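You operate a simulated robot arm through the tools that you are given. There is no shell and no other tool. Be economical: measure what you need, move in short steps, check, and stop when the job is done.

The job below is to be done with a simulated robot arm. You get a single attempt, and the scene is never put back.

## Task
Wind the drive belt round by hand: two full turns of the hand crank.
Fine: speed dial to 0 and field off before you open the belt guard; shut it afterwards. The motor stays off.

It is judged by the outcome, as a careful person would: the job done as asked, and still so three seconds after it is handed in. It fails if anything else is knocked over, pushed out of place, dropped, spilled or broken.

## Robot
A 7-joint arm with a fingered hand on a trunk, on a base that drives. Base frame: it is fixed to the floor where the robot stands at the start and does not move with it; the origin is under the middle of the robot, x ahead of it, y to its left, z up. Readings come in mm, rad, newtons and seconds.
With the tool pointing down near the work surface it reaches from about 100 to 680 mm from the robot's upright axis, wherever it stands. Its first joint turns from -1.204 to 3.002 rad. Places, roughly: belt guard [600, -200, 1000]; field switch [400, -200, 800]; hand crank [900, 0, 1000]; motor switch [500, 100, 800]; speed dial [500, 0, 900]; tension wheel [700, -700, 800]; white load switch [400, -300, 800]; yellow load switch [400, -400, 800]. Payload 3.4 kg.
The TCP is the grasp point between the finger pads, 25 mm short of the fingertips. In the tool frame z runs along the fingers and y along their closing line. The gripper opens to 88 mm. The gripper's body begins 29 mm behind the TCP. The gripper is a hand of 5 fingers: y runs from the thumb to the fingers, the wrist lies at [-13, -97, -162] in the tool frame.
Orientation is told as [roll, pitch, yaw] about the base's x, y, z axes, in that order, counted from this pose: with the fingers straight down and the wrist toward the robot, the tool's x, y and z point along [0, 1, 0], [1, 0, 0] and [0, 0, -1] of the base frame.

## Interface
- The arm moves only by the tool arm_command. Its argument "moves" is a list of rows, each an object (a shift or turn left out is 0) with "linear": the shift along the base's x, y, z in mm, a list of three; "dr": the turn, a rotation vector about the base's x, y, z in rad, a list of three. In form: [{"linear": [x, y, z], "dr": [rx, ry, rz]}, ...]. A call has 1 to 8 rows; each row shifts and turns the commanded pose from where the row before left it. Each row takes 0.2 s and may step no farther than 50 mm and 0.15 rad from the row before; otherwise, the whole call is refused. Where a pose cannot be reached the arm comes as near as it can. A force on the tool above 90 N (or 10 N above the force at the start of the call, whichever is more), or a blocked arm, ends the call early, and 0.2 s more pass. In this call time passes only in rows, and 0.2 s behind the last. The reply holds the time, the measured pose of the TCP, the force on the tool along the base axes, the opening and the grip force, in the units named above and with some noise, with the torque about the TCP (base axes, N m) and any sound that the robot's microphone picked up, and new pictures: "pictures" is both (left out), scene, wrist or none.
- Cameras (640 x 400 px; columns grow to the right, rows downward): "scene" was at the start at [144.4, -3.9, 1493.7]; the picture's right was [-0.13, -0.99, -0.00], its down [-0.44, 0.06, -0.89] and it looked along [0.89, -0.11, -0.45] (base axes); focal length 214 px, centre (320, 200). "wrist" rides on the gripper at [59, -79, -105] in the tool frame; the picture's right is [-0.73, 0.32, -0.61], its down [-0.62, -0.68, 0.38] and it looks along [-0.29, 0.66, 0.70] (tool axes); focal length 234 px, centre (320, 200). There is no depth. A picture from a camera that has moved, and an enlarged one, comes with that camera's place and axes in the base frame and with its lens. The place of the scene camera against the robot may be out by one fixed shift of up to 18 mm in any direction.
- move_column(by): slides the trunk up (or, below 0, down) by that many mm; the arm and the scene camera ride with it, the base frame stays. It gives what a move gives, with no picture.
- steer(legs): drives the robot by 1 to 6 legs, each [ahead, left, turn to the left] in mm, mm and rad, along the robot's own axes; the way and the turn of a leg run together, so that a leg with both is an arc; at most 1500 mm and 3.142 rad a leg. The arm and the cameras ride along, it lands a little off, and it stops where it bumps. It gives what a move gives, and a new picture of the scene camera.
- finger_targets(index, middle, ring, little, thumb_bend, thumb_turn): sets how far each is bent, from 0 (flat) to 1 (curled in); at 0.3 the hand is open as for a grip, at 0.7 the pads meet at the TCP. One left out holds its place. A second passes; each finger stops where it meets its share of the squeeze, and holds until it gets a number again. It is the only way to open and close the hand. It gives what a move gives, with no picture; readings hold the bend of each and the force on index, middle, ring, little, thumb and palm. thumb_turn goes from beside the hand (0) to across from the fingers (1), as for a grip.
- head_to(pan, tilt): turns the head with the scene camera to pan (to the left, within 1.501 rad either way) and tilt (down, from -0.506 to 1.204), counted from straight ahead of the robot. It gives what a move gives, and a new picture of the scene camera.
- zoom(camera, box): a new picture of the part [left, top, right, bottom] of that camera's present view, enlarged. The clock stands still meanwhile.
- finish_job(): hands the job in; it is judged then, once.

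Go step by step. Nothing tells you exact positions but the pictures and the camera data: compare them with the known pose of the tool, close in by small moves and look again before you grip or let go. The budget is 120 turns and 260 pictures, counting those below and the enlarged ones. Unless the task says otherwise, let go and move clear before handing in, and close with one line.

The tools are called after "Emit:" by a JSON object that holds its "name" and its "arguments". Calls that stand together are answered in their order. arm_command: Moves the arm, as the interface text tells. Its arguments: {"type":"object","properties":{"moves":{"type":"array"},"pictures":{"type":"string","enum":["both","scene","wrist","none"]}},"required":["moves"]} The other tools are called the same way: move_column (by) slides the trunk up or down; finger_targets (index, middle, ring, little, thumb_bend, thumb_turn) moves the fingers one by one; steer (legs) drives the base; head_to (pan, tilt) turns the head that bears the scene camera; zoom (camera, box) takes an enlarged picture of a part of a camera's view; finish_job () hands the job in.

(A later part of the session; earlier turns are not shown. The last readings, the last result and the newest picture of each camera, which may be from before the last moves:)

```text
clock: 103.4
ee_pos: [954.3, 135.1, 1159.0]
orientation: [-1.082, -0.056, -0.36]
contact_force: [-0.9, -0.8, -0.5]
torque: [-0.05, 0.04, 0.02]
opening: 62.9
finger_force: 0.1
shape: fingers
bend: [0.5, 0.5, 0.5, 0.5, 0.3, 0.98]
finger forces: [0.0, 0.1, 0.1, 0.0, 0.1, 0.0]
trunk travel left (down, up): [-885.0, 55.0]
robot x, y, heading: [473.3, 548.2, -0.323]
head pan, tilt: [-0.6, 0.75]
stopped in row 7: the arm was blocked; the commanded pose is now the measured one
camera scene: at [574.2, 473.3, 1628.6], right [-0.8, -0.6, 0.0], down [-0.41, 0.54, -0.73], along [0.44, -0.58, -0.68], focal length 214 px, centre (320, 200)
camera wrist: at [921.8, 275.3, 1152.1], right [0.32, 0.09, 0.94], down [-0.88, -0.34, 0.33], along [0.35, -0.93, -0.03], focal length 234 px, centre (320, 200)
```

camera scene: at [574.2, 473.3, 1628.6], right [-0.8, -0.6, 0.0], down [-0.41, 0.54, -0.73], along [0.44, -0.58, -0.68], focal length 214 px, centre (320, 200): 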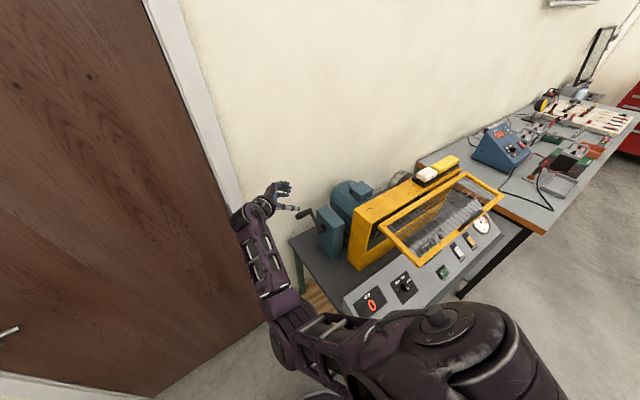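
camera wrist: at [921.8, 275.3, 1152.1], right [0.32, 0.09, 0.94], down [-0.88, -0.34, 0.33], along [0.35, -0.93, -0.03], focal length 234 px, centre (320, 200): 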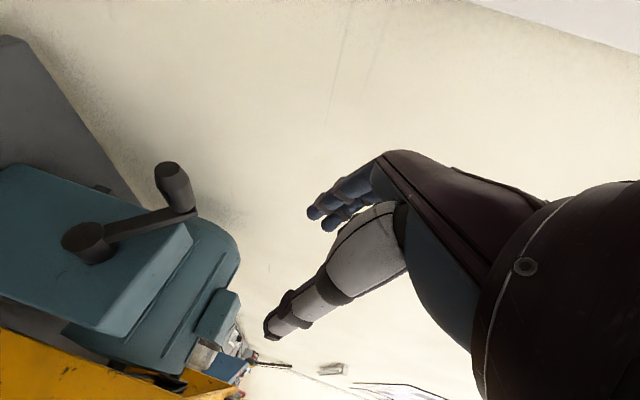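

Now I have a clean view and the RPM reads 0. The handle axis is at A≈911, z≈1004 (hub at A 837, z 956, radius ≈ 87). I open the hand and move to a pre-grasp left of the handle tip.

Emit:
{"name": "finger_targets", "arguments": {"index": 0.35, "middle": 0.35, "ring": 0.35, "little": 0.35, "thumb_bend": 0.3}}

Emit:
{"name": "arm_command", "arguments": {"moves": [{"linear": [11.5, -12, -42]}, {"linear": [11.5, -12, -42]}, {"linear": [11.5, -12, -42]}]}}

```text
clock: 104.4
ee_pos: [956.8, 134.0, 1158.1]
orientation: [-1.081, -0.054, -0.361]
contact_force: [0.3, -0.1, -0.6]
torque: [-0.01, 0.03, -0.02]
opening: 79.1
finger_force: 0.1
shape: fingers
bend: [0.35, 0.35, 0.35, 0.35, 0.3, 0.98]
finger forces: [0.0, 0.1, 0.0, 0.0, 0.0, 0.0]
trunk travel left (down, up): [-885.0, 55.0]
robot x, y, heading: [476.2, 545.6, -0.323]
head pan, tilt: [-0.6, 0.75]
```

```text
clock: 105.2
ee_pos: [992.0, 102.4, 1030.1]
orientation: [-1.075, -0.055, -0.358]
contact_force: [0.7, 0.0, 0.4]
torque: [-0.04, 0.0, 0.0]
opening: 79.4
finger_force: 0.1
shape: fingers
bend: [0.35, 0.35, 0.35, 0.35, 0.3, 0.98]
finger forces: [0.0, 0.1, 0.1, 0.0, 0.0, 0.0]
trunk travel left (down, up): [-885.0, 55.0]
robot x, y, heading: [474.6, 548.6, -0.32]
head pan, tilt: [-0.6, 0.75]
camera scene: at [575.2, 472.6, 1628.5], right [-0.8, -0.6, 0.0], down [-0.41, 0.54, -0.73], along [0.44, -0.58, -0.68], focal length 214 px, centre (320, 200)
camera wrist: at [957.3, 242.4, 1025.8], right [0.32, 0.08, 0.94], down [-0.88, -0.35, 0.33], along [0.36, -0.93, -0.04], focal length 234 px, centre (320, 200)
```

scene: 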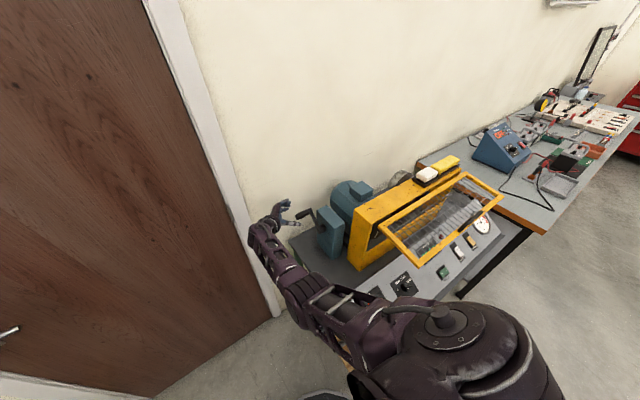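
wrist: 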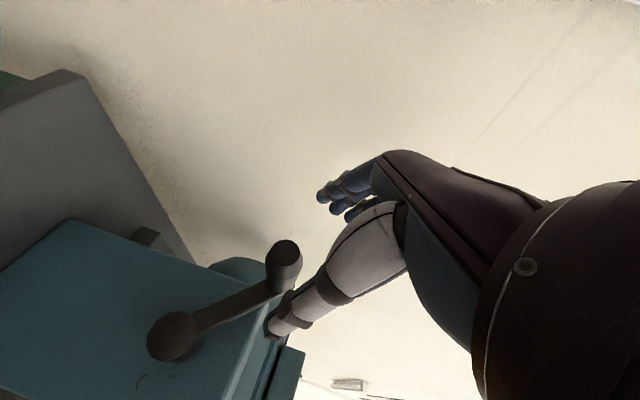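

The handle tip is right in front of the open hand, as computed. I advance onto it.

Emit:
{"name": "arm_command", "arguments": {"moves": [{"linear": [-9.4, -26, -11.5]}, {"linear": [-9.4, -26, -11.5]}], "pictures": "wrist"}}

Emit:
{"name": "zoom", "arguments": {"camera": "scene", "box": [240, 160, 400, 260]}}

```text
clock: 105.8
ee_pos: [972.4, 48.4, 1008.7]
orientation: [-1.076, -0.055, -0.358]
contact_force: [-0.4, -0.1, 0.5]
torque: [0.0, 0.02, -0.02]
opening: 79.3
finger_force: 0.1
shape: fingers
bend: [0.35, 0.35, 0.35, 0.35, 0.3, 0.98]
finger forces: [0.0, 0.1, 0.1, 0.1, 0.1, 0.1]
trunk travel left (down, up): [-885.0, 55.0]
robot x, y, heading: [472.7, 547.0, -0.317]
head pan, tilt: [-0.6, 0.75]
camera wrist: at [937.7, 189.4, 1002.5], right [0.32, 0.08, 0.94], down [-0.88, -0.35, 0.33], along [0.36, -0.93, -0.04], focal length 234 px, centre (320, 200)
```

wrist: 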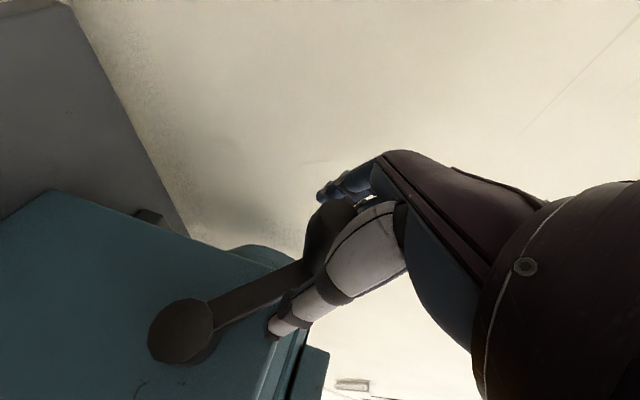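

```text
4.00 times, centred on (320, 210) of scene
camera zoom: at [574.2, 472.1, 1628.5], right [-0.8, -0.6, 0.0], down [-0.41, 0.54, -0.73], along [0.44, -0.58, -0.68], focal length 858 px, centre (320, 160)
```

zoom: 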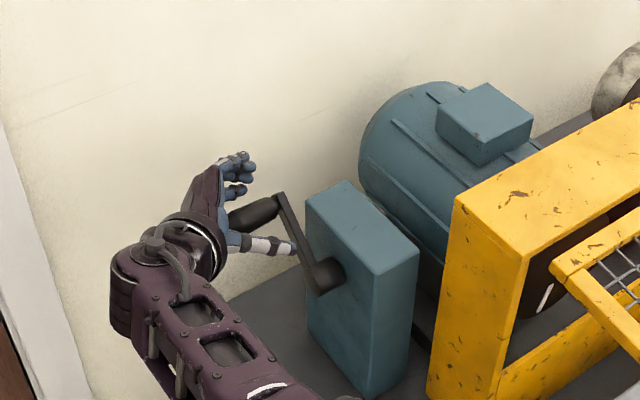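

The handle lies between thumb and fingers. I close the hand round it.

Emit:
{"name": "finger_targets", "arguments": {"index": 0.72, "middle": 0.72, "ring": 0.72, "little": 0.72, "thumb_bend": 0.68}}

Emit:
{"name": "zoom", "arguments": {"camera": "scene", "box": [240, 160, 400, 260]}}

Emit:
{"name": "zoom", "arguments": {"camera": "wrist", "box": [120, 150, 440, 350]}}

```text
clock: 106.8
ee_pos: [972.4, 49.0, 1008.1]
orientation: [-1.074, -0.054, -0.356]
contact_force: [1.0, -3.1, 0.0]
torque: [0.03, 0.05, 0.11]
opening: 8.6
finger_force: 8.7
shape: fingers
bend: [0.71, 0.64, 0.71, 0.72, 0.62, 0.97]
finger forces: [2.4, 6.1, 1.9, 0.0, 6.9, 0.0]
trunk travel left (down, up): [-885.0, 55.0]
robot x, y, heading: [471.2, 549.9, -0.32]
head pan, tilt: [-0.6, 0.75]
```

```text
4.00 times, centred on (320, 210) of scene
camera zoom: at [574.4, 472.7, 1628.5], right [-0.8, -0.6, 0.0], down [-0.41, 0.54, -0.73], along [0.44, -0.58, -0.68], focal length 858 px, centre (320, 160)
```

zoom: 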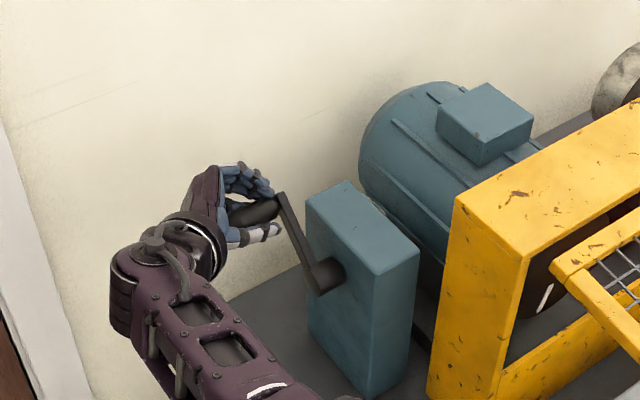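

```text
2.00 times, centred on (280, 250) of wrist
camera zoom: at [937.9, 189.8, 1002.9], right [0.32, 0.08, 0.94], down [-0.88, -0.35, 0.33], along [0.36, -0.93, -0.04], focal length 468 px, centre (400, 100)
```

zoom: 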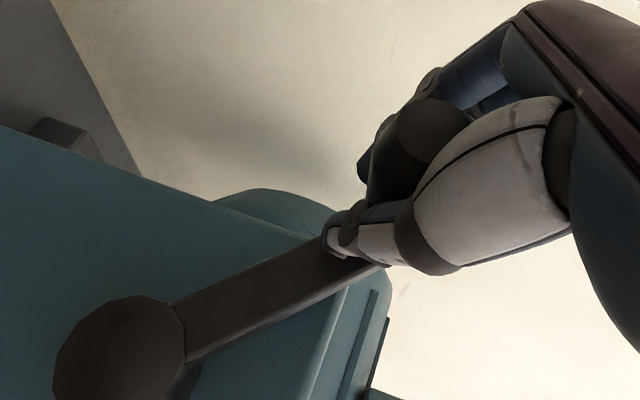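

Firm grip on the handle. First a small arc (about 1 rad, onward in the direction it was nudged) to test the circle's centre.

Emit:
{"name": "arm_command", "arguments": {"moves": [{"linear": [9.7, -3.1, -19.4]}, {"linear": [5.0, -1.6, -21.4]}, {"linear": [-0.4, 0.1, -21.9]}, {"linear": [-5.4, 1.75, -21.2]}], "pictures": "scene"}}

Emit:
{"name": "zoom", "arguments": {"camera": "scene", "box": [240, 160, 400, 260]}}

```text
clock: 107.8
ee_pos: [969.8, 43.5, 967.7]
orientation: [-1.082, -0.059, -0.34]
contact_force: [48.9, 8.3, 16.4]
torque: [-0.78, 0.46, 0.57]
opening: 3.1
finger_force: 24.3
shape: fingers
bend: [0.72, 0.62, 0.47, 0.72, 0.68, 0.98]
finger forces: [15.7, 11.1, 21.9, 0.0, 0.1, 0.0]
out of reach, approached as far as the arm can: row 1, 2, 3, 4
trunk travel left (down, up): [-885.0, 55.0]
robot x, y, heading: [476.0, 546.7, -0.319]
head pan, tilt: [-0.6, 0.75]
camera scene: at [590.6, 480.4, 1628.0], right [-0.79, -0.61, 0.01], down [-0.42, 0.54, -0.73], along [0.44, -0.58, -0.68], focal length 214 px, centre (320, 200)
```

scene: 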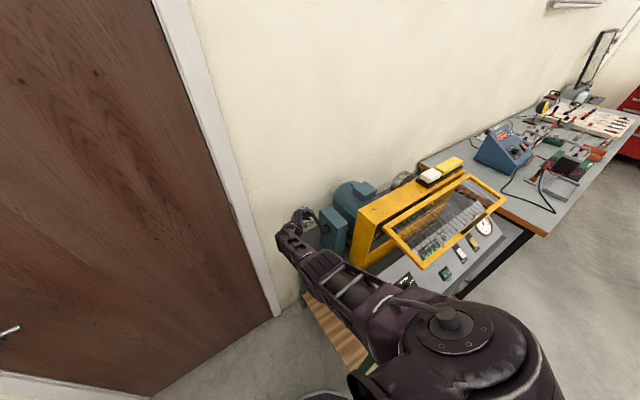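

```text
4.00 times, centred on (320, 210) of scene
camera zoom: at [590.6, 480.4, 1628.0], right [-0.79, -0.61, 0.01], down [-0.42, 0.54, -0.73], along [0.44, -0.58, -0.68], focal length 858 px, centre (320, 160)
```

zoom: 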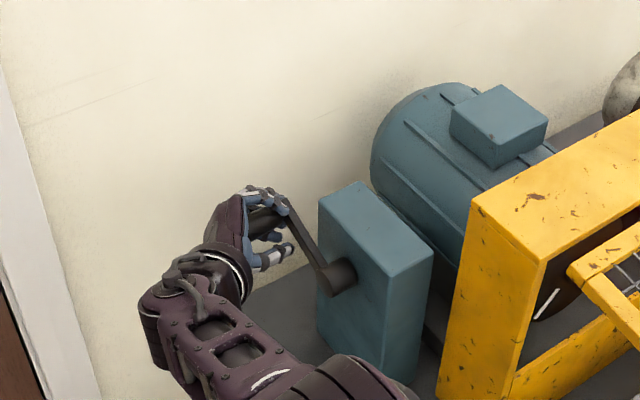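

The arm was at full stretch, so the handle slipped within the grip. I release, withdraw leftward, and drive closer.

Emit:
{"name": "finger_targets", "arguments": {"index": 0.35, "middle": 0.35, "ring": 0.35, "little": 0.35, "thumb_bend": 0.3}}

Emit:
{"name": "arm_command", "arguments": {"moves": [{"linear": [8, 25, 14]}, {"linear": [9, 28, 20]}, {"linear": [6, 20, 20]}], "pictures": "wrist"}}

```text
clock: 108.8
ee_pos: [962.9, 44.9, 965.3]
orientation: [-1.076, -0.058, -0.346]
contact_force: [41.0, 15.9, 9.5]
torque: [0.11, 0.25, -0.55]
opening: 71.2
finger_force: 21.0
shape: fingers
bend: [0.31, 0.35, 0.35, 0.35, 0.4, 0.97]
finger forces: [24.4, 0.7, 0.0, 0.1, 10.5, 6.0]
trunk travel left (down, up): [-885.0, 55.0]
robot x, y, heading: [474.7, 547.6, -0.322]
head pan, tilt: [-0.6, 0.75]
```

```text
clock: 109.6
ee_pos: [974.5, 109.9, 1017.3]
orientation: [-1.077, -0.05, -0.361]
contact_force: [-0.6, -0.3, 0.5]
torque: [0.0, -0.02, 0.02]
opening: 79.8
finger_force: 0.1
shape: fingers
bend: [0.35, 0.35, 0.35, 0.35, 0.3, 0.97]
finger forces: [0.0, 0.0, 0.0, 0.0, 0.0, 0.0]
trunk travel left (down, up): [-885.0, 55.0]
robot x, y, heading: [473.8, 547.1, -0.323]
head pan, tilt: [-0.6, 0.75]
camera wrist: at [939.7, 251.1, 1012.0], right [0.33, 0.08, 0.94], down [-0.88, -0.35, 0.33], along [0.35, -0.93, -0.04], focal length 234 px, centre (320, 200)
```

wrist: 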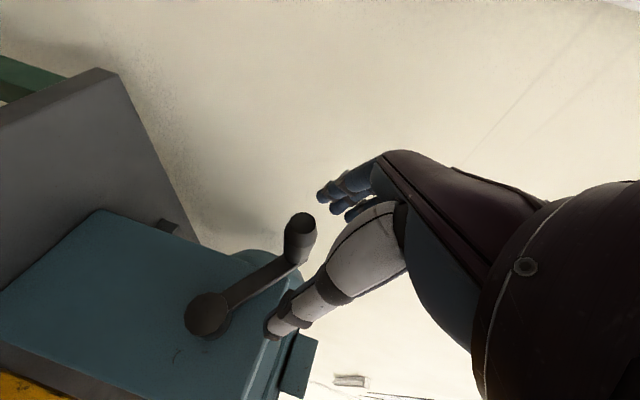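

Emit:
{"name": "arm_command", "arguments": {"moves": [{"linear": [-38, 16, 5]}, {"linear": [-38, 16, 5]}, {"linear": [-19, 10, 5]}], "pictures": "none"}}

```text
clock: 110.4
ee_pos: [878.7, 152.2, 1033.4]
orientation: [-1.076, -0.054, -0.355]
contact_force: [-0.6, 0.0, -0.1]
torque: [0.01, 0.0, -0.05]
opening: 79.7
finger_force: 0.1
shape: fingers
bend: [0.35, 0.35, 0.35, 0.35, 0.3, 0.97]
finger forces: [0.0, 0.0, 0.0, 0.0, 0.0, 0.0]
trunk travel left (down, up): [-885.0, 55.0]
robot x, y, heading: [471.9, 546.6, -0.321]
head pan, tilt: [-0.6, 0.75]
```

Emit:
{"name": "steer", "arguments": {"legs": [[95, 0, 0]]}}

Emit:
{"name": "move_column", "arguments": {"by": -60}}

Emit:
{"name": "arm_command", "arguments": {"moves": [{"linear": [0, 0, 10]}, {"linear": [0, 0, 10]}], "pictures": "wrist"}}

```text
clock: 111.5
ee_pos: [968.2, 123.3, 1032.4]
orientation: [-1.075, -0.055, -0.359]
contact_force: [-1.4, 0.0, -0.4]
torque: [-0.03, 0.0, -0.05]
opening: 79.5
finger_force: 0.0
shape: fingers
bend: [0.35, 0.35, 0.35, 0.35, 0.3, 0.97]
finger forces: [0.0, 0.1, 0.0, 0.0, 0.1, 0.1]
trunk travel left (down, up): [-885.0, 55.0]
robot x, y, heading: [561.3, 515.8, -0.325]
head pan, tilt: [-0.6, 0.75]
camera scene: at [663.4, 443.9, 1628.7], right [-0.8, -0.6, 0.0], down [-0.41, 0.54, -0.73], along [0.44, -0.58, -0.68], focal length 214 px, centre (320, 200)
```

scene: 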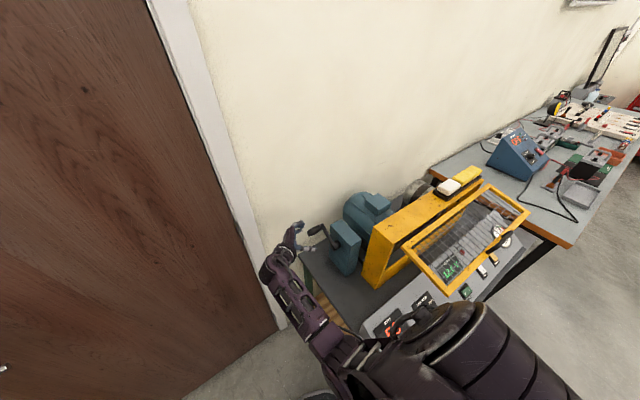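

```text
clock: 112.5
ee_pos: [968.1, 123.0, 973.5]
orientation: [-1.076, -0.055, -0.358]
contact_force: [0.1, 0.6, 0.0]
torque: [0.0, 0.01, -0.01]
opening: 79.7
finger_force: 0.1
shape: fingers
bend: [0.35, 0.35, 0.35, 0.35, 0.3, 0.97]
finger forces: [0.1, 0.0, 0.1, 0.0, 0.0, 0.0]
trunk travel left (down, up): [-825.0, 115.0]
robot x, y, heading: [565.8, 517.6, -0.322]
head pan, tilt: [-0.6, 0.75]
```

```text
clock: 113.1
ee_pos: [968.7, 121.6, 993.7]
orientation: [-1.075, -0.053, -0.356]
contact_force: [0.2, -0.3, 0.8]
torque: [0.0, 0.01, -0.01]
opening: 79.7
finger_force: 0.1
shape: fingers
bend: [0.35, 0.35, 0.35, 0.35, 0.3, 0.97]
finger forces: [0.1, 0.0, 0.1, 0.1, 0.1, 0.0]
trunk travel left (down, up): [-825.0, 115.0]
robot x, y, heading: [563.2, 517.0, -0.322]
head pan, tilt: [-0.6, 0.75]
camera wrist: at [934.9, 262.5, 987.2], right [0.32, 0.08, 0.94], down [-0.88, -0.35, 0.33], along [0.36, -0.93, -0.04], focal length 234 px, centre (320, 200)
```

wrist: 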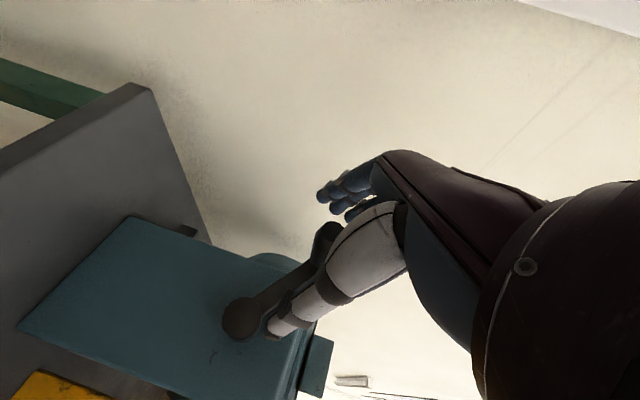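

Before gripping, I test in free air (just left of the handle) that the arm can reach round the whole circle: back, bottom, front.

Emit:
{"name": "arm_command", "arguments": {"moves": [{"linear": [20.5, -6.6, -19.5]}, {"linear": [20.5, -6.6, -19.5]}, {"linear": [-27.9, 9, -29.3]}, {"linear": [-27.9, 9, -29.3]}, {"linear": [-27.9, 9, -29.3]}, {"linear": [-27.9, 9, 29.3]}, {"linear": [-27.9, 9, 29.3]}, {"linear": [-27.9, 9, 29.3]}], "pictures": "none"}}

```text
clock: 114.9
ee_pos: [840.6, 162.1, 955.9]
orientation: [-1.077, -0.052, -0.359]
contact_force: [-0.4, -0.3, -0.7]
torque: [-0.01, 0.03, 0.01]
opening: 79.6
finger_force: 0.0
shape: fingers
bend: [0.35, 0.35, 0.35, 0.35, 0.3, 0.97]
finger forces: [0.1, 0.0, 0.0, 0.0, 0.0, 0.1]
trunk travel left (down, up): [-825.0, 115.0]
robot x, y, heading: [562.2, 519.3, -0.322]
head pan, tilt: [-0.6, 0.75]
```

All reachable. I go back to the pre-grasp before the handle and check alignment.

Emit:
{"name": "arm_command", "arguments": {"moves": [{"linear": [38.5, -14, 17]}, {"linear": [38.5, -14, 17]}, {"linear": [38.5, -14, 13]}, {"linear": [38.5, -14, 13]}], "pictures": "wrist"}}

```text
clock: 115.9
ee_pos: [995.7, 102.3, 1011.4]
orientation: [-1.085, -0.047, -0.359]
contact_force: [0.1, -0.1, -1.1]
torque: [-0.02, 0.02, -0.04]
opening: 79.4
finger_force: 0.0
shape: fingers
bend: [0.35, 0.35, 0.35, 0.35, 0.3, 0.97]
finger forces: [0.0, 0.0, 0.0, 0.0, 0.0, 0.1]
trunk travel left (down, up): [-825.0, 115.0]
robot x, y, heading: [562.5, 520.4, -0.323]
head pan, tilt: [-0.6, 0.75]
camera wrist: at [961.6, 242.5, 1005.3], right [0.33, 0.09, 0.94], down [-0.88, -0.34, 0.34], along [0.35, -0.93, -0.04], focal length 234 px, centre (320, 200)
```

wrist: 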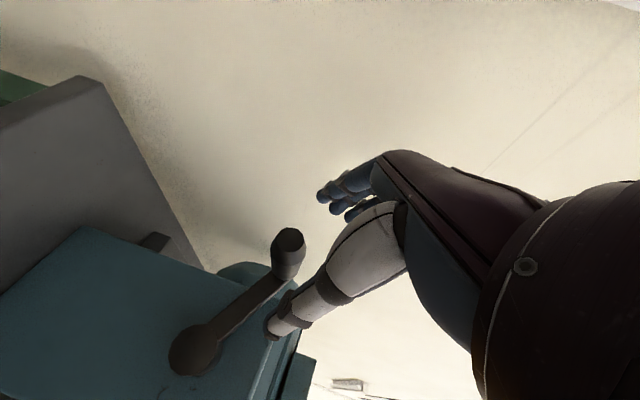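

Emit:
{"name": "arm_command", "arguments": {"moves": [{"linear": [-7.5, -28, -11]}, {"linear": [-7.5, -28, -11]}], "pictures": "wrist"}}

Emit:
{"name": "finger_targets", "arguments": {"index": 0.75, "middle": 0.75, "ring": 0.75, "little": 0.75, "thumb_bend": 0.7}}

Emit:
{"name": "zoom", "arguments": {"camera": "wrist", "box": [120, 150, 440, 350]}}

```text
clock: 116.5
ee_pos: [981.0, 49.2, 991.8]
orientation: [-1.074, -0.053, -0.356]
contact_force: [0.8, 0.7, 0.2]
torque: [0.01, 0.01, -0.01]
opening: 79.7
finger_force: 0.0
shape: fingers
bend: [0.35, 0.35, 0.35, 0.35, 0.3, 0.97]
finger forces: [0.0, 0.0, 0.1, 0.1, 0.0, 0.0]
trunk travel left (down, up): [-825.0, 115.0]
robot x, y, heading: [562.1, 518.5, -0.323]
head pan, tilt: [-0.6, 0.75]
camera wrist: at [947.7, 190.1, 985.1], right [0.32, 0.08, 0.94], down [-0.88, -0.35, 0.33], along [0.36, -0.93, -0.04], focal length 234 px, centre (320, 200)
```

wrist: 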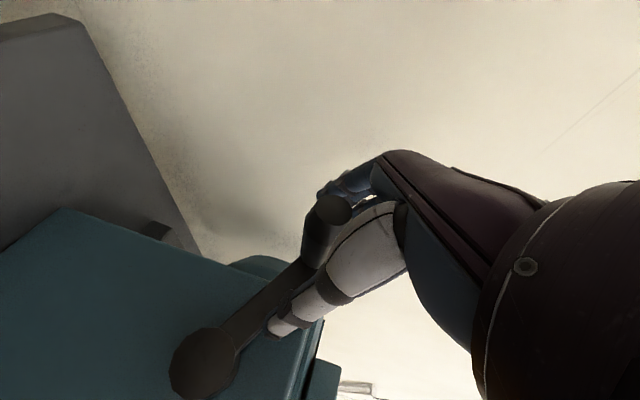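

```text
clock: 117.5
ee_pos: [983.5, 48.6, 990.9]
orientation: [-1.077, -0.054, -0.355]
contact_force: [13.4, -11.6, 7.5]
torque: [-0.23, 0.06, 0.4]
opening: 7.5
finger_force: 18.8
shape: fingers
bend: [0.73, 0.6, 0.74, 0.75, 0.66, 0.97]
finger forces: [8.7, 11.7, 11.9, 0.0, 5.3, 0.0]
trunk travel left (down, up): [-825.0, 115.0]
robot x, y, heading: [564.3, 519.1, -0.323]
head pan, tilt: [-0.6, 0.75]
```

```text
2.00 times, centred on (280, 250) of wrist
camera zoom: at [949.5, 189.0, 984.9], right [0.32, 0.08, 0.94], down [-0.88, -0.35, 0.33], along [0.36, -0.93, -0.04], focal length 468 px, centre (400, 100)
```

zoom: 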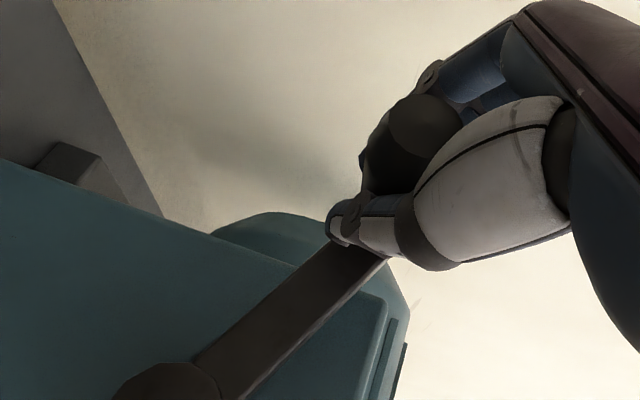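

Gripped. I turn the first 1.2 rad and check.

Emit:
{"name": "arm_command", "arguments": {"moves": [{"linear": [6.7, -2.1, -25]}, {"linear": [-0.8, 0.2, -26]}, {"linear": [-8, 2.6, -24.6]}, {"linear": [-14.6, 4.7, -21]}], "pictures": "wrist"}}

Emit:
{"name": "zoom", "arguments": {"camera": "scene", "box": [240, 190, 440, 315]}}

```text
clock: 118.5
ee_pos: [968.0, 54.7, 889.7]
orientation: [-1.071, -0.046, -0.356]
contact_force: [21.5, -9.0, -17.4]
torque: [0.3, 0.29, 0.52]
opening: 0.1
finger_force: 18.2
shape: fingers
bend: [0.74, 0.59, 0.73, 0.75, 0.69, 0.98]
finger forces: [7.6, 16.3, 12.1, 0.0, 0.0, 0.0]
trunk travel left (down, up): [-825.0, 115.0]
robot x, y, heading: [562.1, 517.9, -0.325]
head pan, tilt: [-0.6, 0.75]
camera wrist: at [934.4, 195.3, 884.5], right [0.33, 0.07, 0.94], down [-0.87, -0.35, 0.33], along [0.36, -0.93, -0.05], focal length 234 px, centre (320, 200)
```

wrist: 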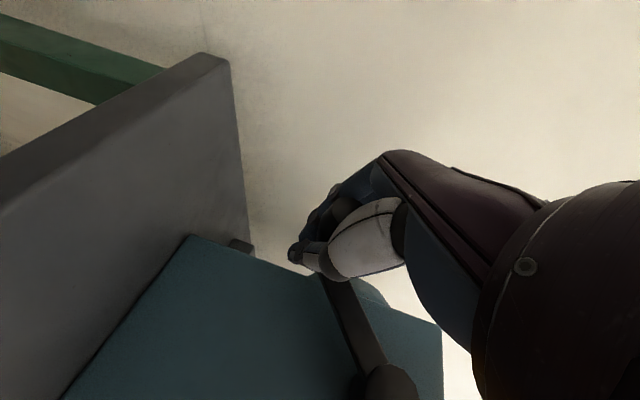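

```text
3.20 times, centred on (340, 252) of scene
camera zoom: at [672.4, 437.7, 1567.3], right [-0.8, -0.6, 0.0], down [-0.42, 0.55, -0.73], along [0.44, -0.58, -0.69], focal length 686 px, centre (256, 32)
```

zoom: 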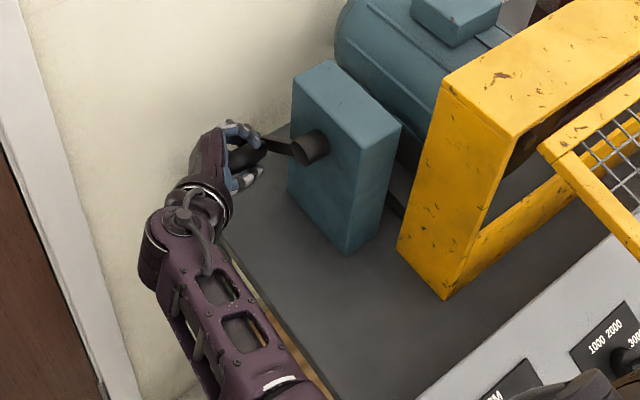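

The crank follows smoothly; forces suggest a slightly larger radius. I continue with 8 steps (2.4 rad).

Emit:
{"name": "arm_command", "arguments": {"moves": [{"linear": [-20, 6.5, -16.5]}, {"linear": [-24, 7.7, -9.5]}, {"linear": [-25.5, 8.2, -1.1]}, {"linear": [-25, 8, 7]}, {"linear": [-21.8, 7.1, 14.3]}, {"linear": [-16.8, 5.4, 20.5]}, {"linear": [-10.2, 3.3, 24.7]}, {"linear": [-2.9, 0.9, 26.8]}], "pictures": "wrist"}}

Emit:
{"name": "zoom", "arguments": {"camera": "scene", "box": [240, 190, 440, 315]}}

```text
clock: 120.3
ee_pos: [824.8, 101.0, 959.2]
orientation: [-1.074, -0.047, -0.353]
contact_force: [23.9, -3.4, -14.9]
torque: [0.47, 0.48, 0.55]
opening: 0.0
finger_force: 19.3
shape: fingers
bend: [0.75, 0.74, 0.48, 0.75, 0.68, 0.97]
finger forces: [0.3, 7.9, 28.1, 2.4, 0.1, 0.0]
trunk travel left (down, up): [-825.0, 115.0]
robot x, y, heading: [563.6, 518.9, -0.324]
head pan, tilt: [-0.6, 0.75]
camera wrist: at [789.6, 242.3, 953.9], right [0.33, 0.08, 0.94], down [-0.87, -0.35, 0.33], along [0.36, -0.93, -0.05], focal length 234 px, centre (320, 200)
```

wrist: 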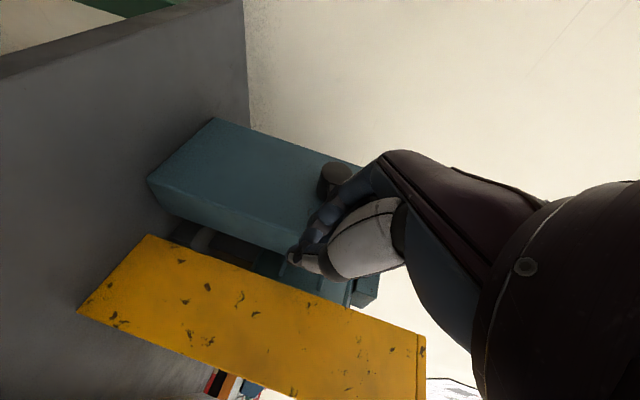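

```text
3.20 times, centred on (340, 252) of scene
camera zoom: at [671.9, 441.0, 1567.7], right [-0.8, -0.6, 0.0], down [-0.42, 0.54, -0.73], along [0.44, -0.58, -0.69], focal length 686 px, centre (256, 32)
```

zoom: 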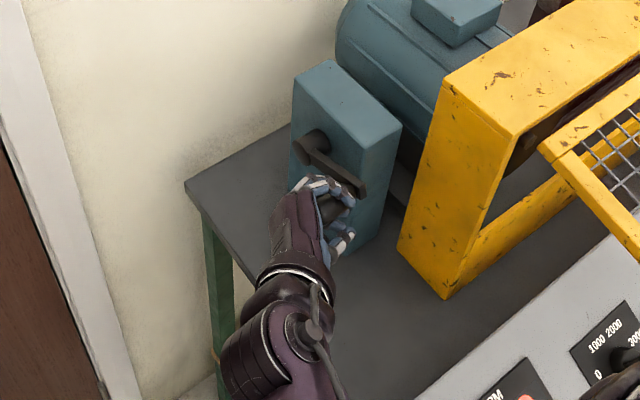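

Half round, the crank follows the hand. I continue over the top with a small centre correction.

Emit:
{"name": "arm_command", "arguments": {"moves": [{"linear": [5.4, -1.7, 25.9]}, {"linear": [12.6, -4, 23.3]}, {"linear": [18.7, -6, 18.4]}, {"linear": [23.3, -7.5, 12.1]}, {"linear": [25.8, -8.3, 4.5]}, {"linear": [26, -8.3, -3.6]}, {"linear": [24.1, -7.7, -11.2]}, {"linear": [20, -6.4, -18]}], "pictures": "wrist"}}

Emit:
{"name": "zoom", "arguments": {"camera": "scene", "box": [240, 190, 440, 315]}}

```text
clock: 121.6
ee_pos: [903.3, 74.2, 1021.0]
orientation: [-1.041, 0.006, -0.369]
contact_force: [1.4, -5.5, -35.1]
torque: [0.71, 0.17, 0.11]
opening: 0.0
finger_force: 23.8
shape: fingers
bend: [0.75, 0.71, 0.73, 0.75, 0.68, 0.97]
finger forces: [0.0, 34.3, 11.0, 1.6, 0.0, 0.0]
trunk travel left (down, up): [-825.0, 115.0]
robot x, y, heading: [561.7, 519.4, -0.325]
head pan, tilt: [-0.6, 0.75]
stopped in row 6: the force on the tool passed its limit at 91 N (the readings are from after the stop); the commanded pose is now the measured one
camera wrist: at [871.9, 215.1, 1024.8], right [0.36, 0.03, 0.93], down [-0.87, -0.36, 0.35], along [0.34, -0.93, -0.11], focal length 234 px, centre (320, 200)
```

wrist: 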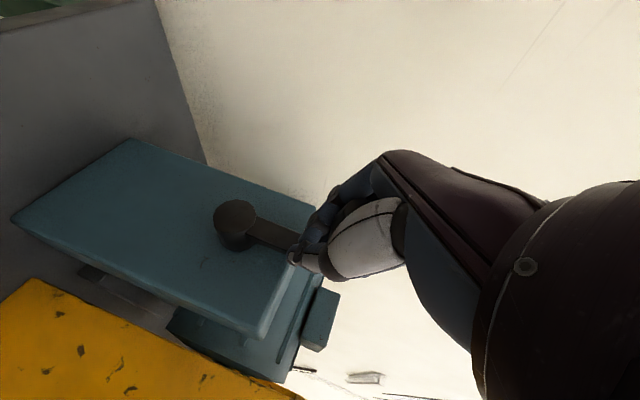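

```text
3.20 times, centred on (340, 252) of scene
camera zoom: at [665.4, 438.4, 1569.2], right [-0.8, -0.6, 0.0], down [-0.41, 0.55, -0.73], along [0.44, -0.58, -0.68], focal length 686 px, centre (256, 32)
```

zoom: 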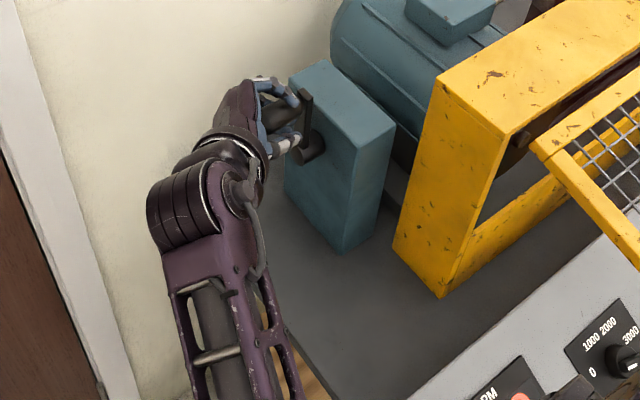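

At the top: about one full turn done. The force limit came from radius mismatch; refitting the measured points gives a hand-circle centre (A 837, z 936), radius 82. I continue with that.

Emit:
{"name": "arm_command", "arguments": {"moves": [{"linear": [22.7, -7.3, -6.7]}, {"linear": [21, -6.8, -10.6]}, {"linear": [17, -5.5, -16.7]}, {"linear": [11.6, -3.7, -21.3]}, {"linear": [5.1, -1.7, -23.9]}, {"linear": [-1.8, 0.6, -24.4]}, {"linear": [-8.7, 2.8, -22.8]}, {"linear": [-14.7, 4.7, -19.1]}], "pictures": "wrist"}}

Emit:
{"name": "zoom", "arguments": {"camera": "scene", "box": [240, 190, 440, 315]}}

```text
clock: 123.4
ee_pos: [964.8, 59.8, 876.9]
orientation: [-1.047, -0.002, -0.363]
contact_force: [28.7, -4.2, -18.6]
torque: [0.42, 1.04, 0.6]
opening: 0.0
finger_force: 19.1
shape: fingers
bend: [0.75, 0.75, 0.53, 0.72, 0.68, 0.97]
finger forces: [0.1, 5.1, 21.3, 11.4, 0.0, 0.0]
trunk travel left (down, up): [-825.0, 115.0]
robot x, y, heading: [564.1, 518.0, -0.322]
head pan, tilt: [-0.6, 0.75]
camera wrist: at [931.1, 200.8, 878.7], right [0.36, 0.04, 0.93], down [-0.87, -0.36, 0.35], along [0.35, -0.93, -0.09], focal length 234 px, centre (320, 200)
```

wrist: 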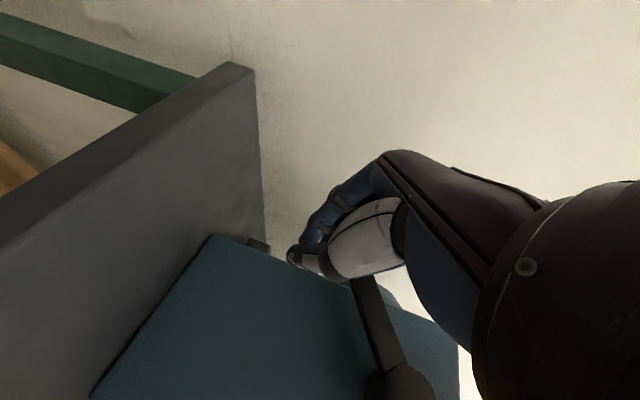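

```text
3.20 times, centred on (340, 252) of scene
camera zoom: at [673.8, 439.4, 1567.2], right [-0.8, -0.6, 0.0], down [-0.42, 0.55, -0.73], along [0.44, -0.58, -0.69], focal length 686 px, centre (256, 32)
```

zoom: 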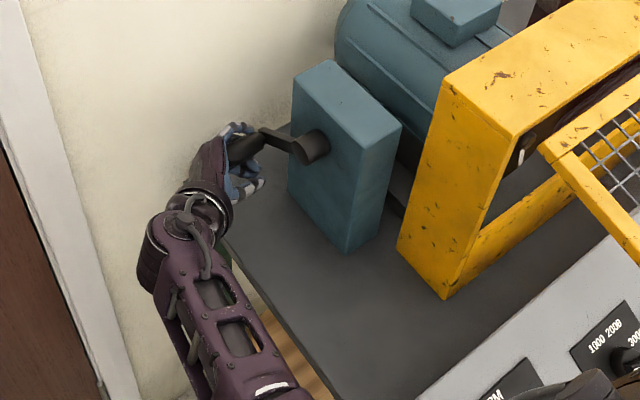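

Still following, past the back. Next eight steps through the bottom to the front.

Emit:
{"name": "arm_command", "arguments": {"moves": [{"linear": [-18.5, 6, -14.6]}, {"linear": [-22, 7.1, -8]}, {"linear": [-23.3, 7.5, 0.2]}, {"linear": [-22.3, 7.2, 7.5]}, {"linear": [-19.1, 6.2, 14]}, {"linear": [-14.4, 4.6, 19.3]}, {"linear": [-8.3, 2.7, 22.9]}, {"linear": [-1.4, 0.5, 24.5]}], "pictures": "wrist"}}

Emit:
{"name": "zoom", "arguments": {"camera": "scene", "box": [240, 190, 440, 315]}}

```text
clock: 125.2
ee_pos: [832.0, 99.8, 946.4]
orientation: [-1.051, -0.007, -0.366]
contact_force: [16.6, -8.2, -11.2]
torque: [0.41, 0.41, 0.42]
opening: 0.1
finger_force: 11.5
shape: fingers
bend: [0.75, 0.74, 0.57, 0.73, 0.68, 0.97]
finger forces: [0.1, 4.3, 9.2, 10.7, 0.0, 0.1]
trunk travel left (down, up): [-825.0, 115.0]
robot x, y, heading: [561.4, 516.3, -0.324]
head pan, tilt: [-0.6, 0.75]
camera wrist: at [799.2, 240.7, 947.6], right [0.35, 0.04, 0.93], down [-0.87, -0.36, 0.35], along [0.35, -0.93, -0.09], focal length 234 px, centre (320, 200)
```

wrist: 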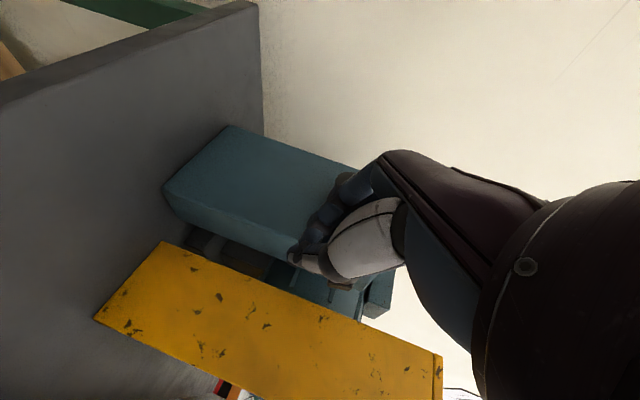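

```text
3.20 times, centred on (340, 252) of scene
camera zoom: at [669.8, 439.5, 1567.8], right [-0.8, -0.6, 0.0], down [-0.41, 0.55, -0.73], along [0.44, -0.58, -0.69], focal length 686 px, centre (256, 32)
```

zoom: 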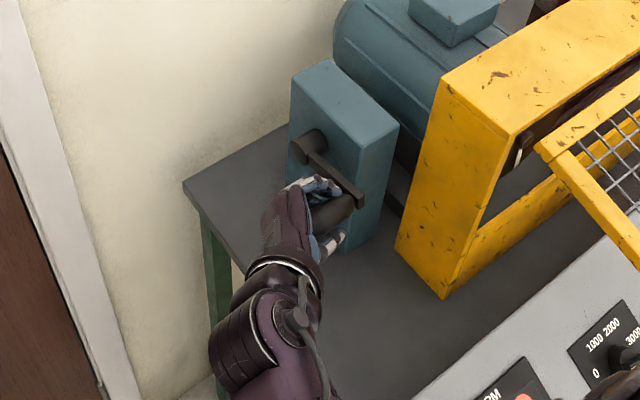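

At the front again. Now up to the top to complete the second turn, with a slight margin.

Emit:
{"name": "arm_command", "arguments": {"moves": [{"linear": [5.5, -1.8, 23]}, {"linear": [11.9, -3.8, 19.5]}, {"linear": [17.3, -5.6, 15]}, {"linear": [21.2, -6.8, 9.5]}, {"linear": [23.1, -7.5, 2.5]}, {"linear": [16, -5.2, -2]}], "pictures": "wrist"}}

Emit:
{"name": "zoom", "arguments": {"camera": "scene", "box": [240, 190, 440, 315]}}

```text
clock: 126.6
ee_pos: [922.2, 68.8, 1018.2]
orientation: [-1.056, -0.015, -0.369]
contact_force: [-5.0, 0.1, -4.4]
torque: [0.15, -0.05, 0.28]
opening: 0.1
finger_force: 7.8
shape: fingers
bend: [0.75, 0.74, 0.74, 0.74, 0.69, 0.97]
finger forces: [0.1, 4.4, 1.8, 3.0, 6.0, 0.1]
trunk travel left (down, up): [-825.0, 115.0]
robot x, y, heading: [561.7, 516.6, -0.323]
head pan, tilt: [-0.6, 0.75]
camera wrist: at [889.6, 209.6, 1017.8], right [0.35, 0.05, 0.94], down [-0.87, -0.35, 0.34], along [0.34, -0.94, -0.08], focal length 234 px, centre (320, 200)
```

wrist: 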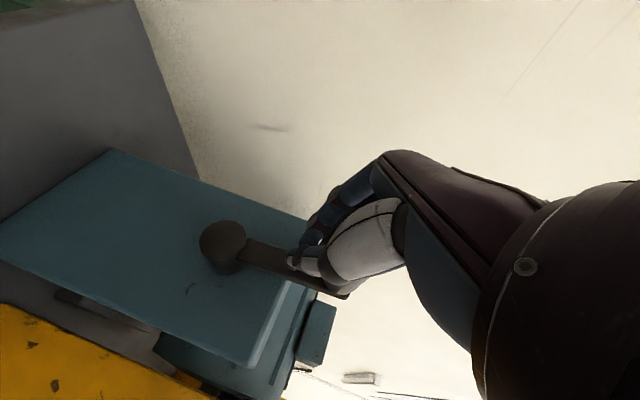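

```text
3.20 times, centred on (340, 252) of scene
camera zoom: at [662.0, 442.6, 1568.9], right [-0.8, -0.6, 0.0], down [-0.41, 0.55, -0.73], along [0.44, -0.58, -0.68], focal length 686 px, centre (256, 32)
```

zoom: 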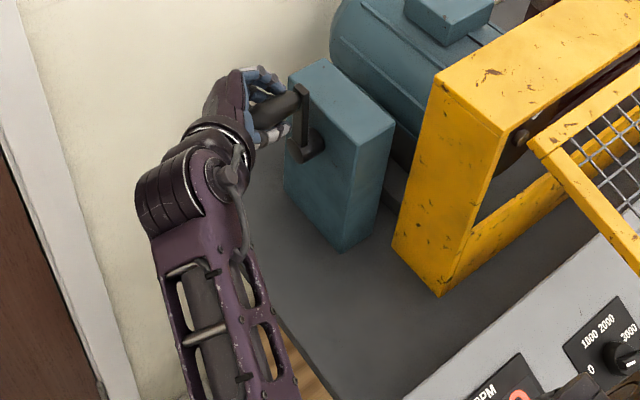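

The crank arm is about vertical, right at two turns. I ease it a few degrees further for margin.

Emit:
{"name": "arm_command", "arguments": {"moves": [{"linear": [10, -3.2, -2]}, {"linear": [8, -2.6, -2]}], "pictures": "wrist"}}

```text
clock: 127.2
ee_pos: [940.9, 64.0, 1013.7]
orientation: [-1.054, -0.013, -0.367]
contact_force: [-1.6, 0.2, 0.8]
torque: [0.0, -0.03, 0.2]
opening: 0.0
finger_force: 3.4
shape: fingers
bend: [0.75, 0.75, 0.75, 0.74, 0.69, 0.97]
finger forces: [0.0, 0.1, 0.6, 3.0, 4.4, 0.0]
trunk travel left (down, up): [-825.0, 115.0]
robot x, y, heading: [562.9, 519.8, -0.322]
head pan, tilt: [-0.6, 0.75]
camera wrist: at [908.1, 205.6, 1013.4], right [0.35, 0.05, 0.94], down [-0.87, -0.35, 0.34], along [0.35, -0.93, -0.08], focal length 234 px, centre (320, 200)
```

wrist: 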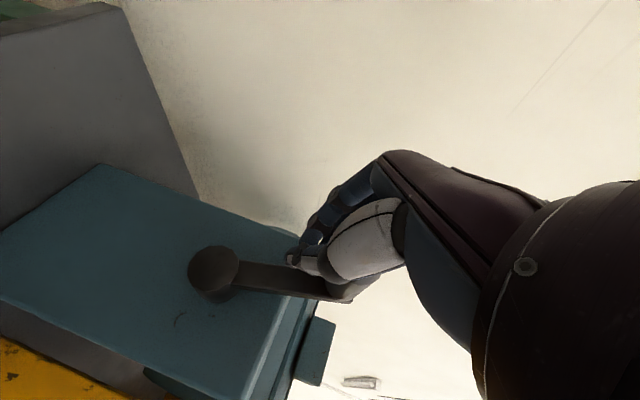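

About 10° past two full turns. I open the hand and withdraw to the left.

Emit:
{"name": "finger_targets", "arguments": {"index": 0.3, "middle": 0.3, "ring": 0.3, "little": 0.3, "thumb_bend": 0.25}}

Emit:
{"name": "arm_command", "arguments": {"moves": [{"linear": [8, 25, 12]}, {"linear": [9, 28, 15]}, {"linear": [9, 28, 20]}, {"linear": [-10, 25, 25]}], "pictures": "wrist"}}

Emit:
{"name": "zoom", "arguments": {"camera": "scene", "box": [240, 150, 560, 350]}}

```text
clock: 128.2
ee_pos: [940.6, 64.1, 1012.8]
orientation: [-1.052, -0.011, -0.366]
contact_force: [-0.3, 0.3, 0.1]
torque: [-0.01, -0.01, -0.01]
opening: 87.7
finger_force: 0.0
shape: fingers
bend: [0.3, 0.3, 0.3, 0.3, 0.25, 0.97]
finger forces: [0.1, 0.0, 0.1, 0.0, 0.0, 0.1]
trunk travel left (down, up): [-825.0, 115.0]
robot x, y, heading: [563.9, 516.6, -0.323]
head pan, tilt: [-0.6, 0.75]
```

```text
clock: 129.1
ee_pos: [939.9, 90.6, 1087.6]
orientation: [-1.231, -0.035, -0.409]
contact_force: [-0.8, -1.4, -0.7]
torque: [0.0, 0.01, 0.01]
opening: 88.1
finger_force: 0.1
shape: fingers
bend: [0.3, 0.3, 0.3, 0.3, 0.25, 0.98]
finger forces: [0.1, 0.1, 0.0, 0.0, 0.0, 0.0]
trunk travel left (down, up): [-825.0, 115.0]
robot x, y, heading: [562.3, 517.3, -0.32]
head pan, tilt: [-0.6, 0.75]
stopped in row 4: the arm was blocked; the commanded pose is now the measured one
camera wrist: at [913.6, 231.4, 1065.3], right [0.4, 0.19, 0.9], down [-0.87, -0.24, 0.44], along [0.3, -0.95, 0.06], focal length 234 px, centre (320, 200)
```

wrist: 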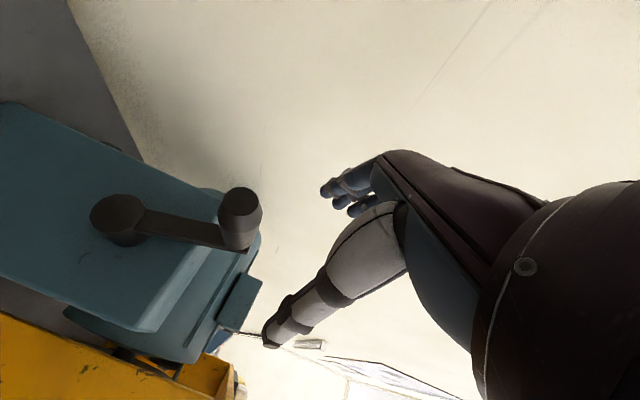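

```text
2.00 times, centred on (400, 250) of scene
camera zoom: at [662.9, 444.4, 1568.7], right [-0.8, -0.6, 0.0], down [-0.41, 0.54, -0.73], along [0.44, -0.58, -0.68], focal length 429 px, centre (160, 100)
```

zoom: 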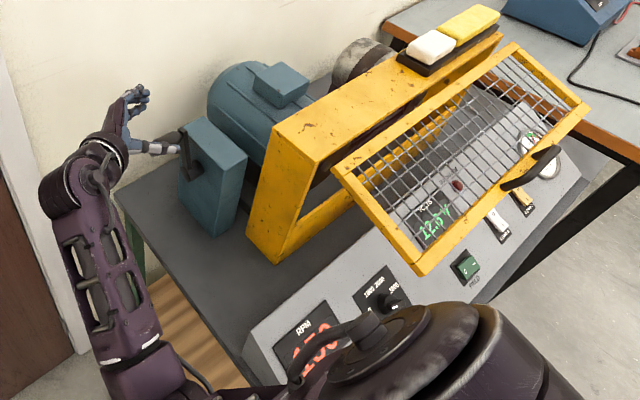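

The crank stays put, the RPM decays, and the hand is clear. Now back round to the front to shut the guard.

Emit:
{"name": "steer", "arguments": {"legs": [[0, 70, 0], [-560, 0, 0], [0, -600, 0]]}}

Emit:
{"name": "head_to", "arguments": {"pan": -0.1, "tilt": 0.75}}

```text
clock: 135.9
ee_pos: [242.8, -232.3, 1088.0]
orientation: [-1.229, -0.035, -0.411]
contact_force: [0.0, 0.4, -0.1]
torque: [-0.01, -0.01, 0.01]
opening: 87.8
finger_force: 0.0
shape: fingers
bend: [0.3, 0.3, 0.3, 0.3, 0.25, 0.98]
finger forces: [0.1, 0.0, 0.0, 0.1, 0.1, 0.1]
trunk travel left (down, up): [-825.0, 115.0]
robot x, y, heading: [-135.5, 193.7, -0.323]
head pan, tilt: [-0.6, 0.75]
camera scene: at [-34.7, 120.9, 1568.6], right [-0.8, -0.6, 0.0], down [-0.41, 0.54, -0.73], along [0.44, -0.58, -0.68], focal length 214 px, centre (320, 200)
```

scene: 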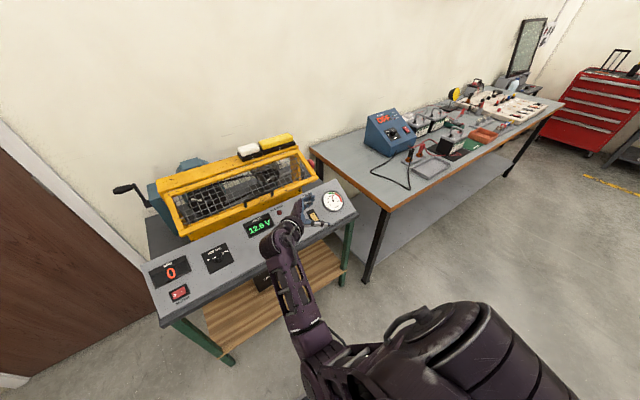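

```text
clock: 136.8
ee_pos: [241.8, -232.8, 1088.3]
orientation: [-1.23, -0.035, -0.411]
contact_force: [-0.7, 0.0, -0.1]
torque: [-0.04, -0.01, 0.0]
opening: 88.0
finger_force: 0.0
shape: fingers
bend: [0.3, 0.3, 0.3, 0.3, 0.25, 0.98]
finger forces: [0.1, 0.1, 0.0, 0.0, 0.0, 0.0]
trunk travel left (down, up): [-825.0, 115.0]
robot x, y, heading: [-135.0, 193.8, -0.323]
head pan, tilt: [-0.099, 0.75]
camera scene: at [-9.1, 152.9, 1568.6], right [-0.41, -0.91, 0.0], down [-0.62, 0.28, -0.73], along [0.67, -0.3, -0.68], focal length 214 px, centre (320, 200)
```

scene: 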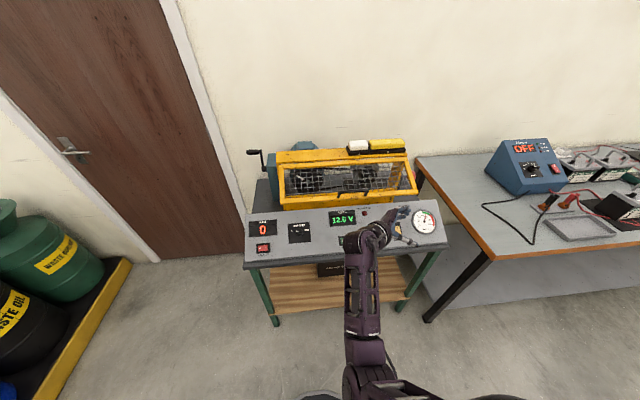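

Emit:
{"name": "arm_command", "arguments": {"moves": [{"linear": [5, 0, 10], "dr": [0.138, -0.045, 0]}, {"linear": [5, 0, 10], "dr": [0.138, -0.045, 0]}, {"linear": [5, 0, 10], "dr": [0.138, -0.045, 0]}, {"linear": [5, 0, 10], "dr": [0.138, -0.045, 0]}, {"linear": [5, 0, 10], "dr": [0.138, -0.045, 0]}, {"linear": [5, 0, 10], "dr": [0.138, -0.045, 0]}, {"linear": [5, 0, 10], "dr": [0.138, -0.045, 0]}, {"linear": [5, 0, 10], "dr": [0.138, -0.045, 0.05]}], "pictures": "none"}}

Emit:
{"name": "finger_targets", "arguments": {"index": 1.0, "middle": 1.0, "ring": 1.0, "little": 1.0, "thumb_bend": 0.8}}

Emit:
{"name": "zoom", "arguments": {"camera": "scene", "box": [230, 120, 470, 270]}}

```text
refused: row 8 steps farther than a row can; nothing moved
```

```text
clock: 137.8
ee_pos: [243.0, -233.7, 1088.3]
orientation: [-1.23, -0.036, -0.41]
contact_force: [0.1, -0.1, 0.5]
torque: [0.02, 0.0, 0.0]
opening: 0.0
finger_force: 0.0
shape: fingers
bend: [0.78, 1.0, 1.0, 1.0, 0.72, 0.97]
finger forces: [0.0, 0.1, 0.0, 0.0, 0.1, 0.0]
trunk travel left (down, up): [-825.0, 115.0]
robot x, y, heading: [-134.8, 193.4, -0.322]
head pan, tilt: [-0.099, 0.75]
```

```text
2.67 times, centred on (350, 195) of scene
camera zoom: at [-9.0, 152.9, 1568.6], right [-0.41, -0.91, 0.0], down [-0.62, 0.28, -0.73], along [0.67, -0.3, -0.68], focal length 572 px, centre (240, 213)
```

zoom: 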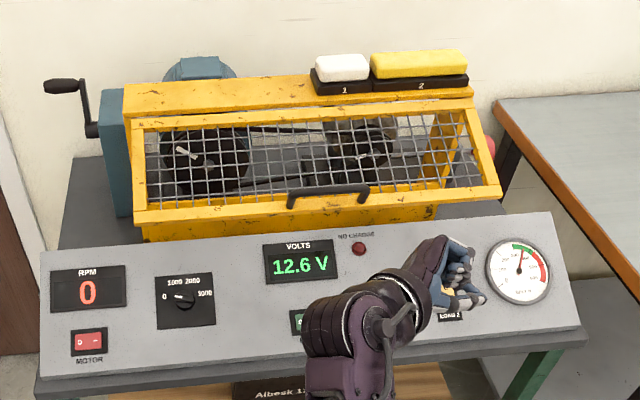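

The door is still up, RPM 0. I turn the hand back to pointing down.

Emit:
{"name": "arm_command", "arguments": {"moves": [{"linear": [5, 0, 10], "dr": [0.138, -0.045, 0]}, {"linear": [5, 0, 10], "dr": [0.138, -0.045, 0]}, {"linear": [5, 0, 10], "dr": [0.138, -0.045, 0]}, {"linear": [5, 0, 10], "dr": [0.138, -0.045, 0]}, {"linear": [5, 0, 10], "dr": [0.138, -0.045, 0]}, {"linear": [5, 0, 10], "dr": [0.138, -0.045, 0]}, {"linear": [5, 0, 10], "dr": [0.138, -0.045, 0]}, {"linear": [5, 0, 10], "dr": [0.138, -0.045, 0]}], "pictures": "none"}}

```text
clock: 139.6
ee_pos: [310.0, -270.4, 1141.5]
orientation: [-0.071, 0.073, -0.383]
contact_force: [0.7, 0.3, 0.6]
torque: [0.02, 0.0, -0.02]
opening: 0.0
finger_force: 0.1
shape: fingers
bend: [0.78, 1.0, 1.0, 1.0, 0.72, 0.97]
finger forces: [0.1, 0.0, 0.0, 0.0, 0.0, 0.0]
out of reach, approached as far as the arm can: row 5, 6, 7
trunk travel left (down, up): [-825.0, 115.0]
robot x, y, heading: [-134.9, 195.8, -0.321]
head pan, tilt: [-0.099, 0.75]
```

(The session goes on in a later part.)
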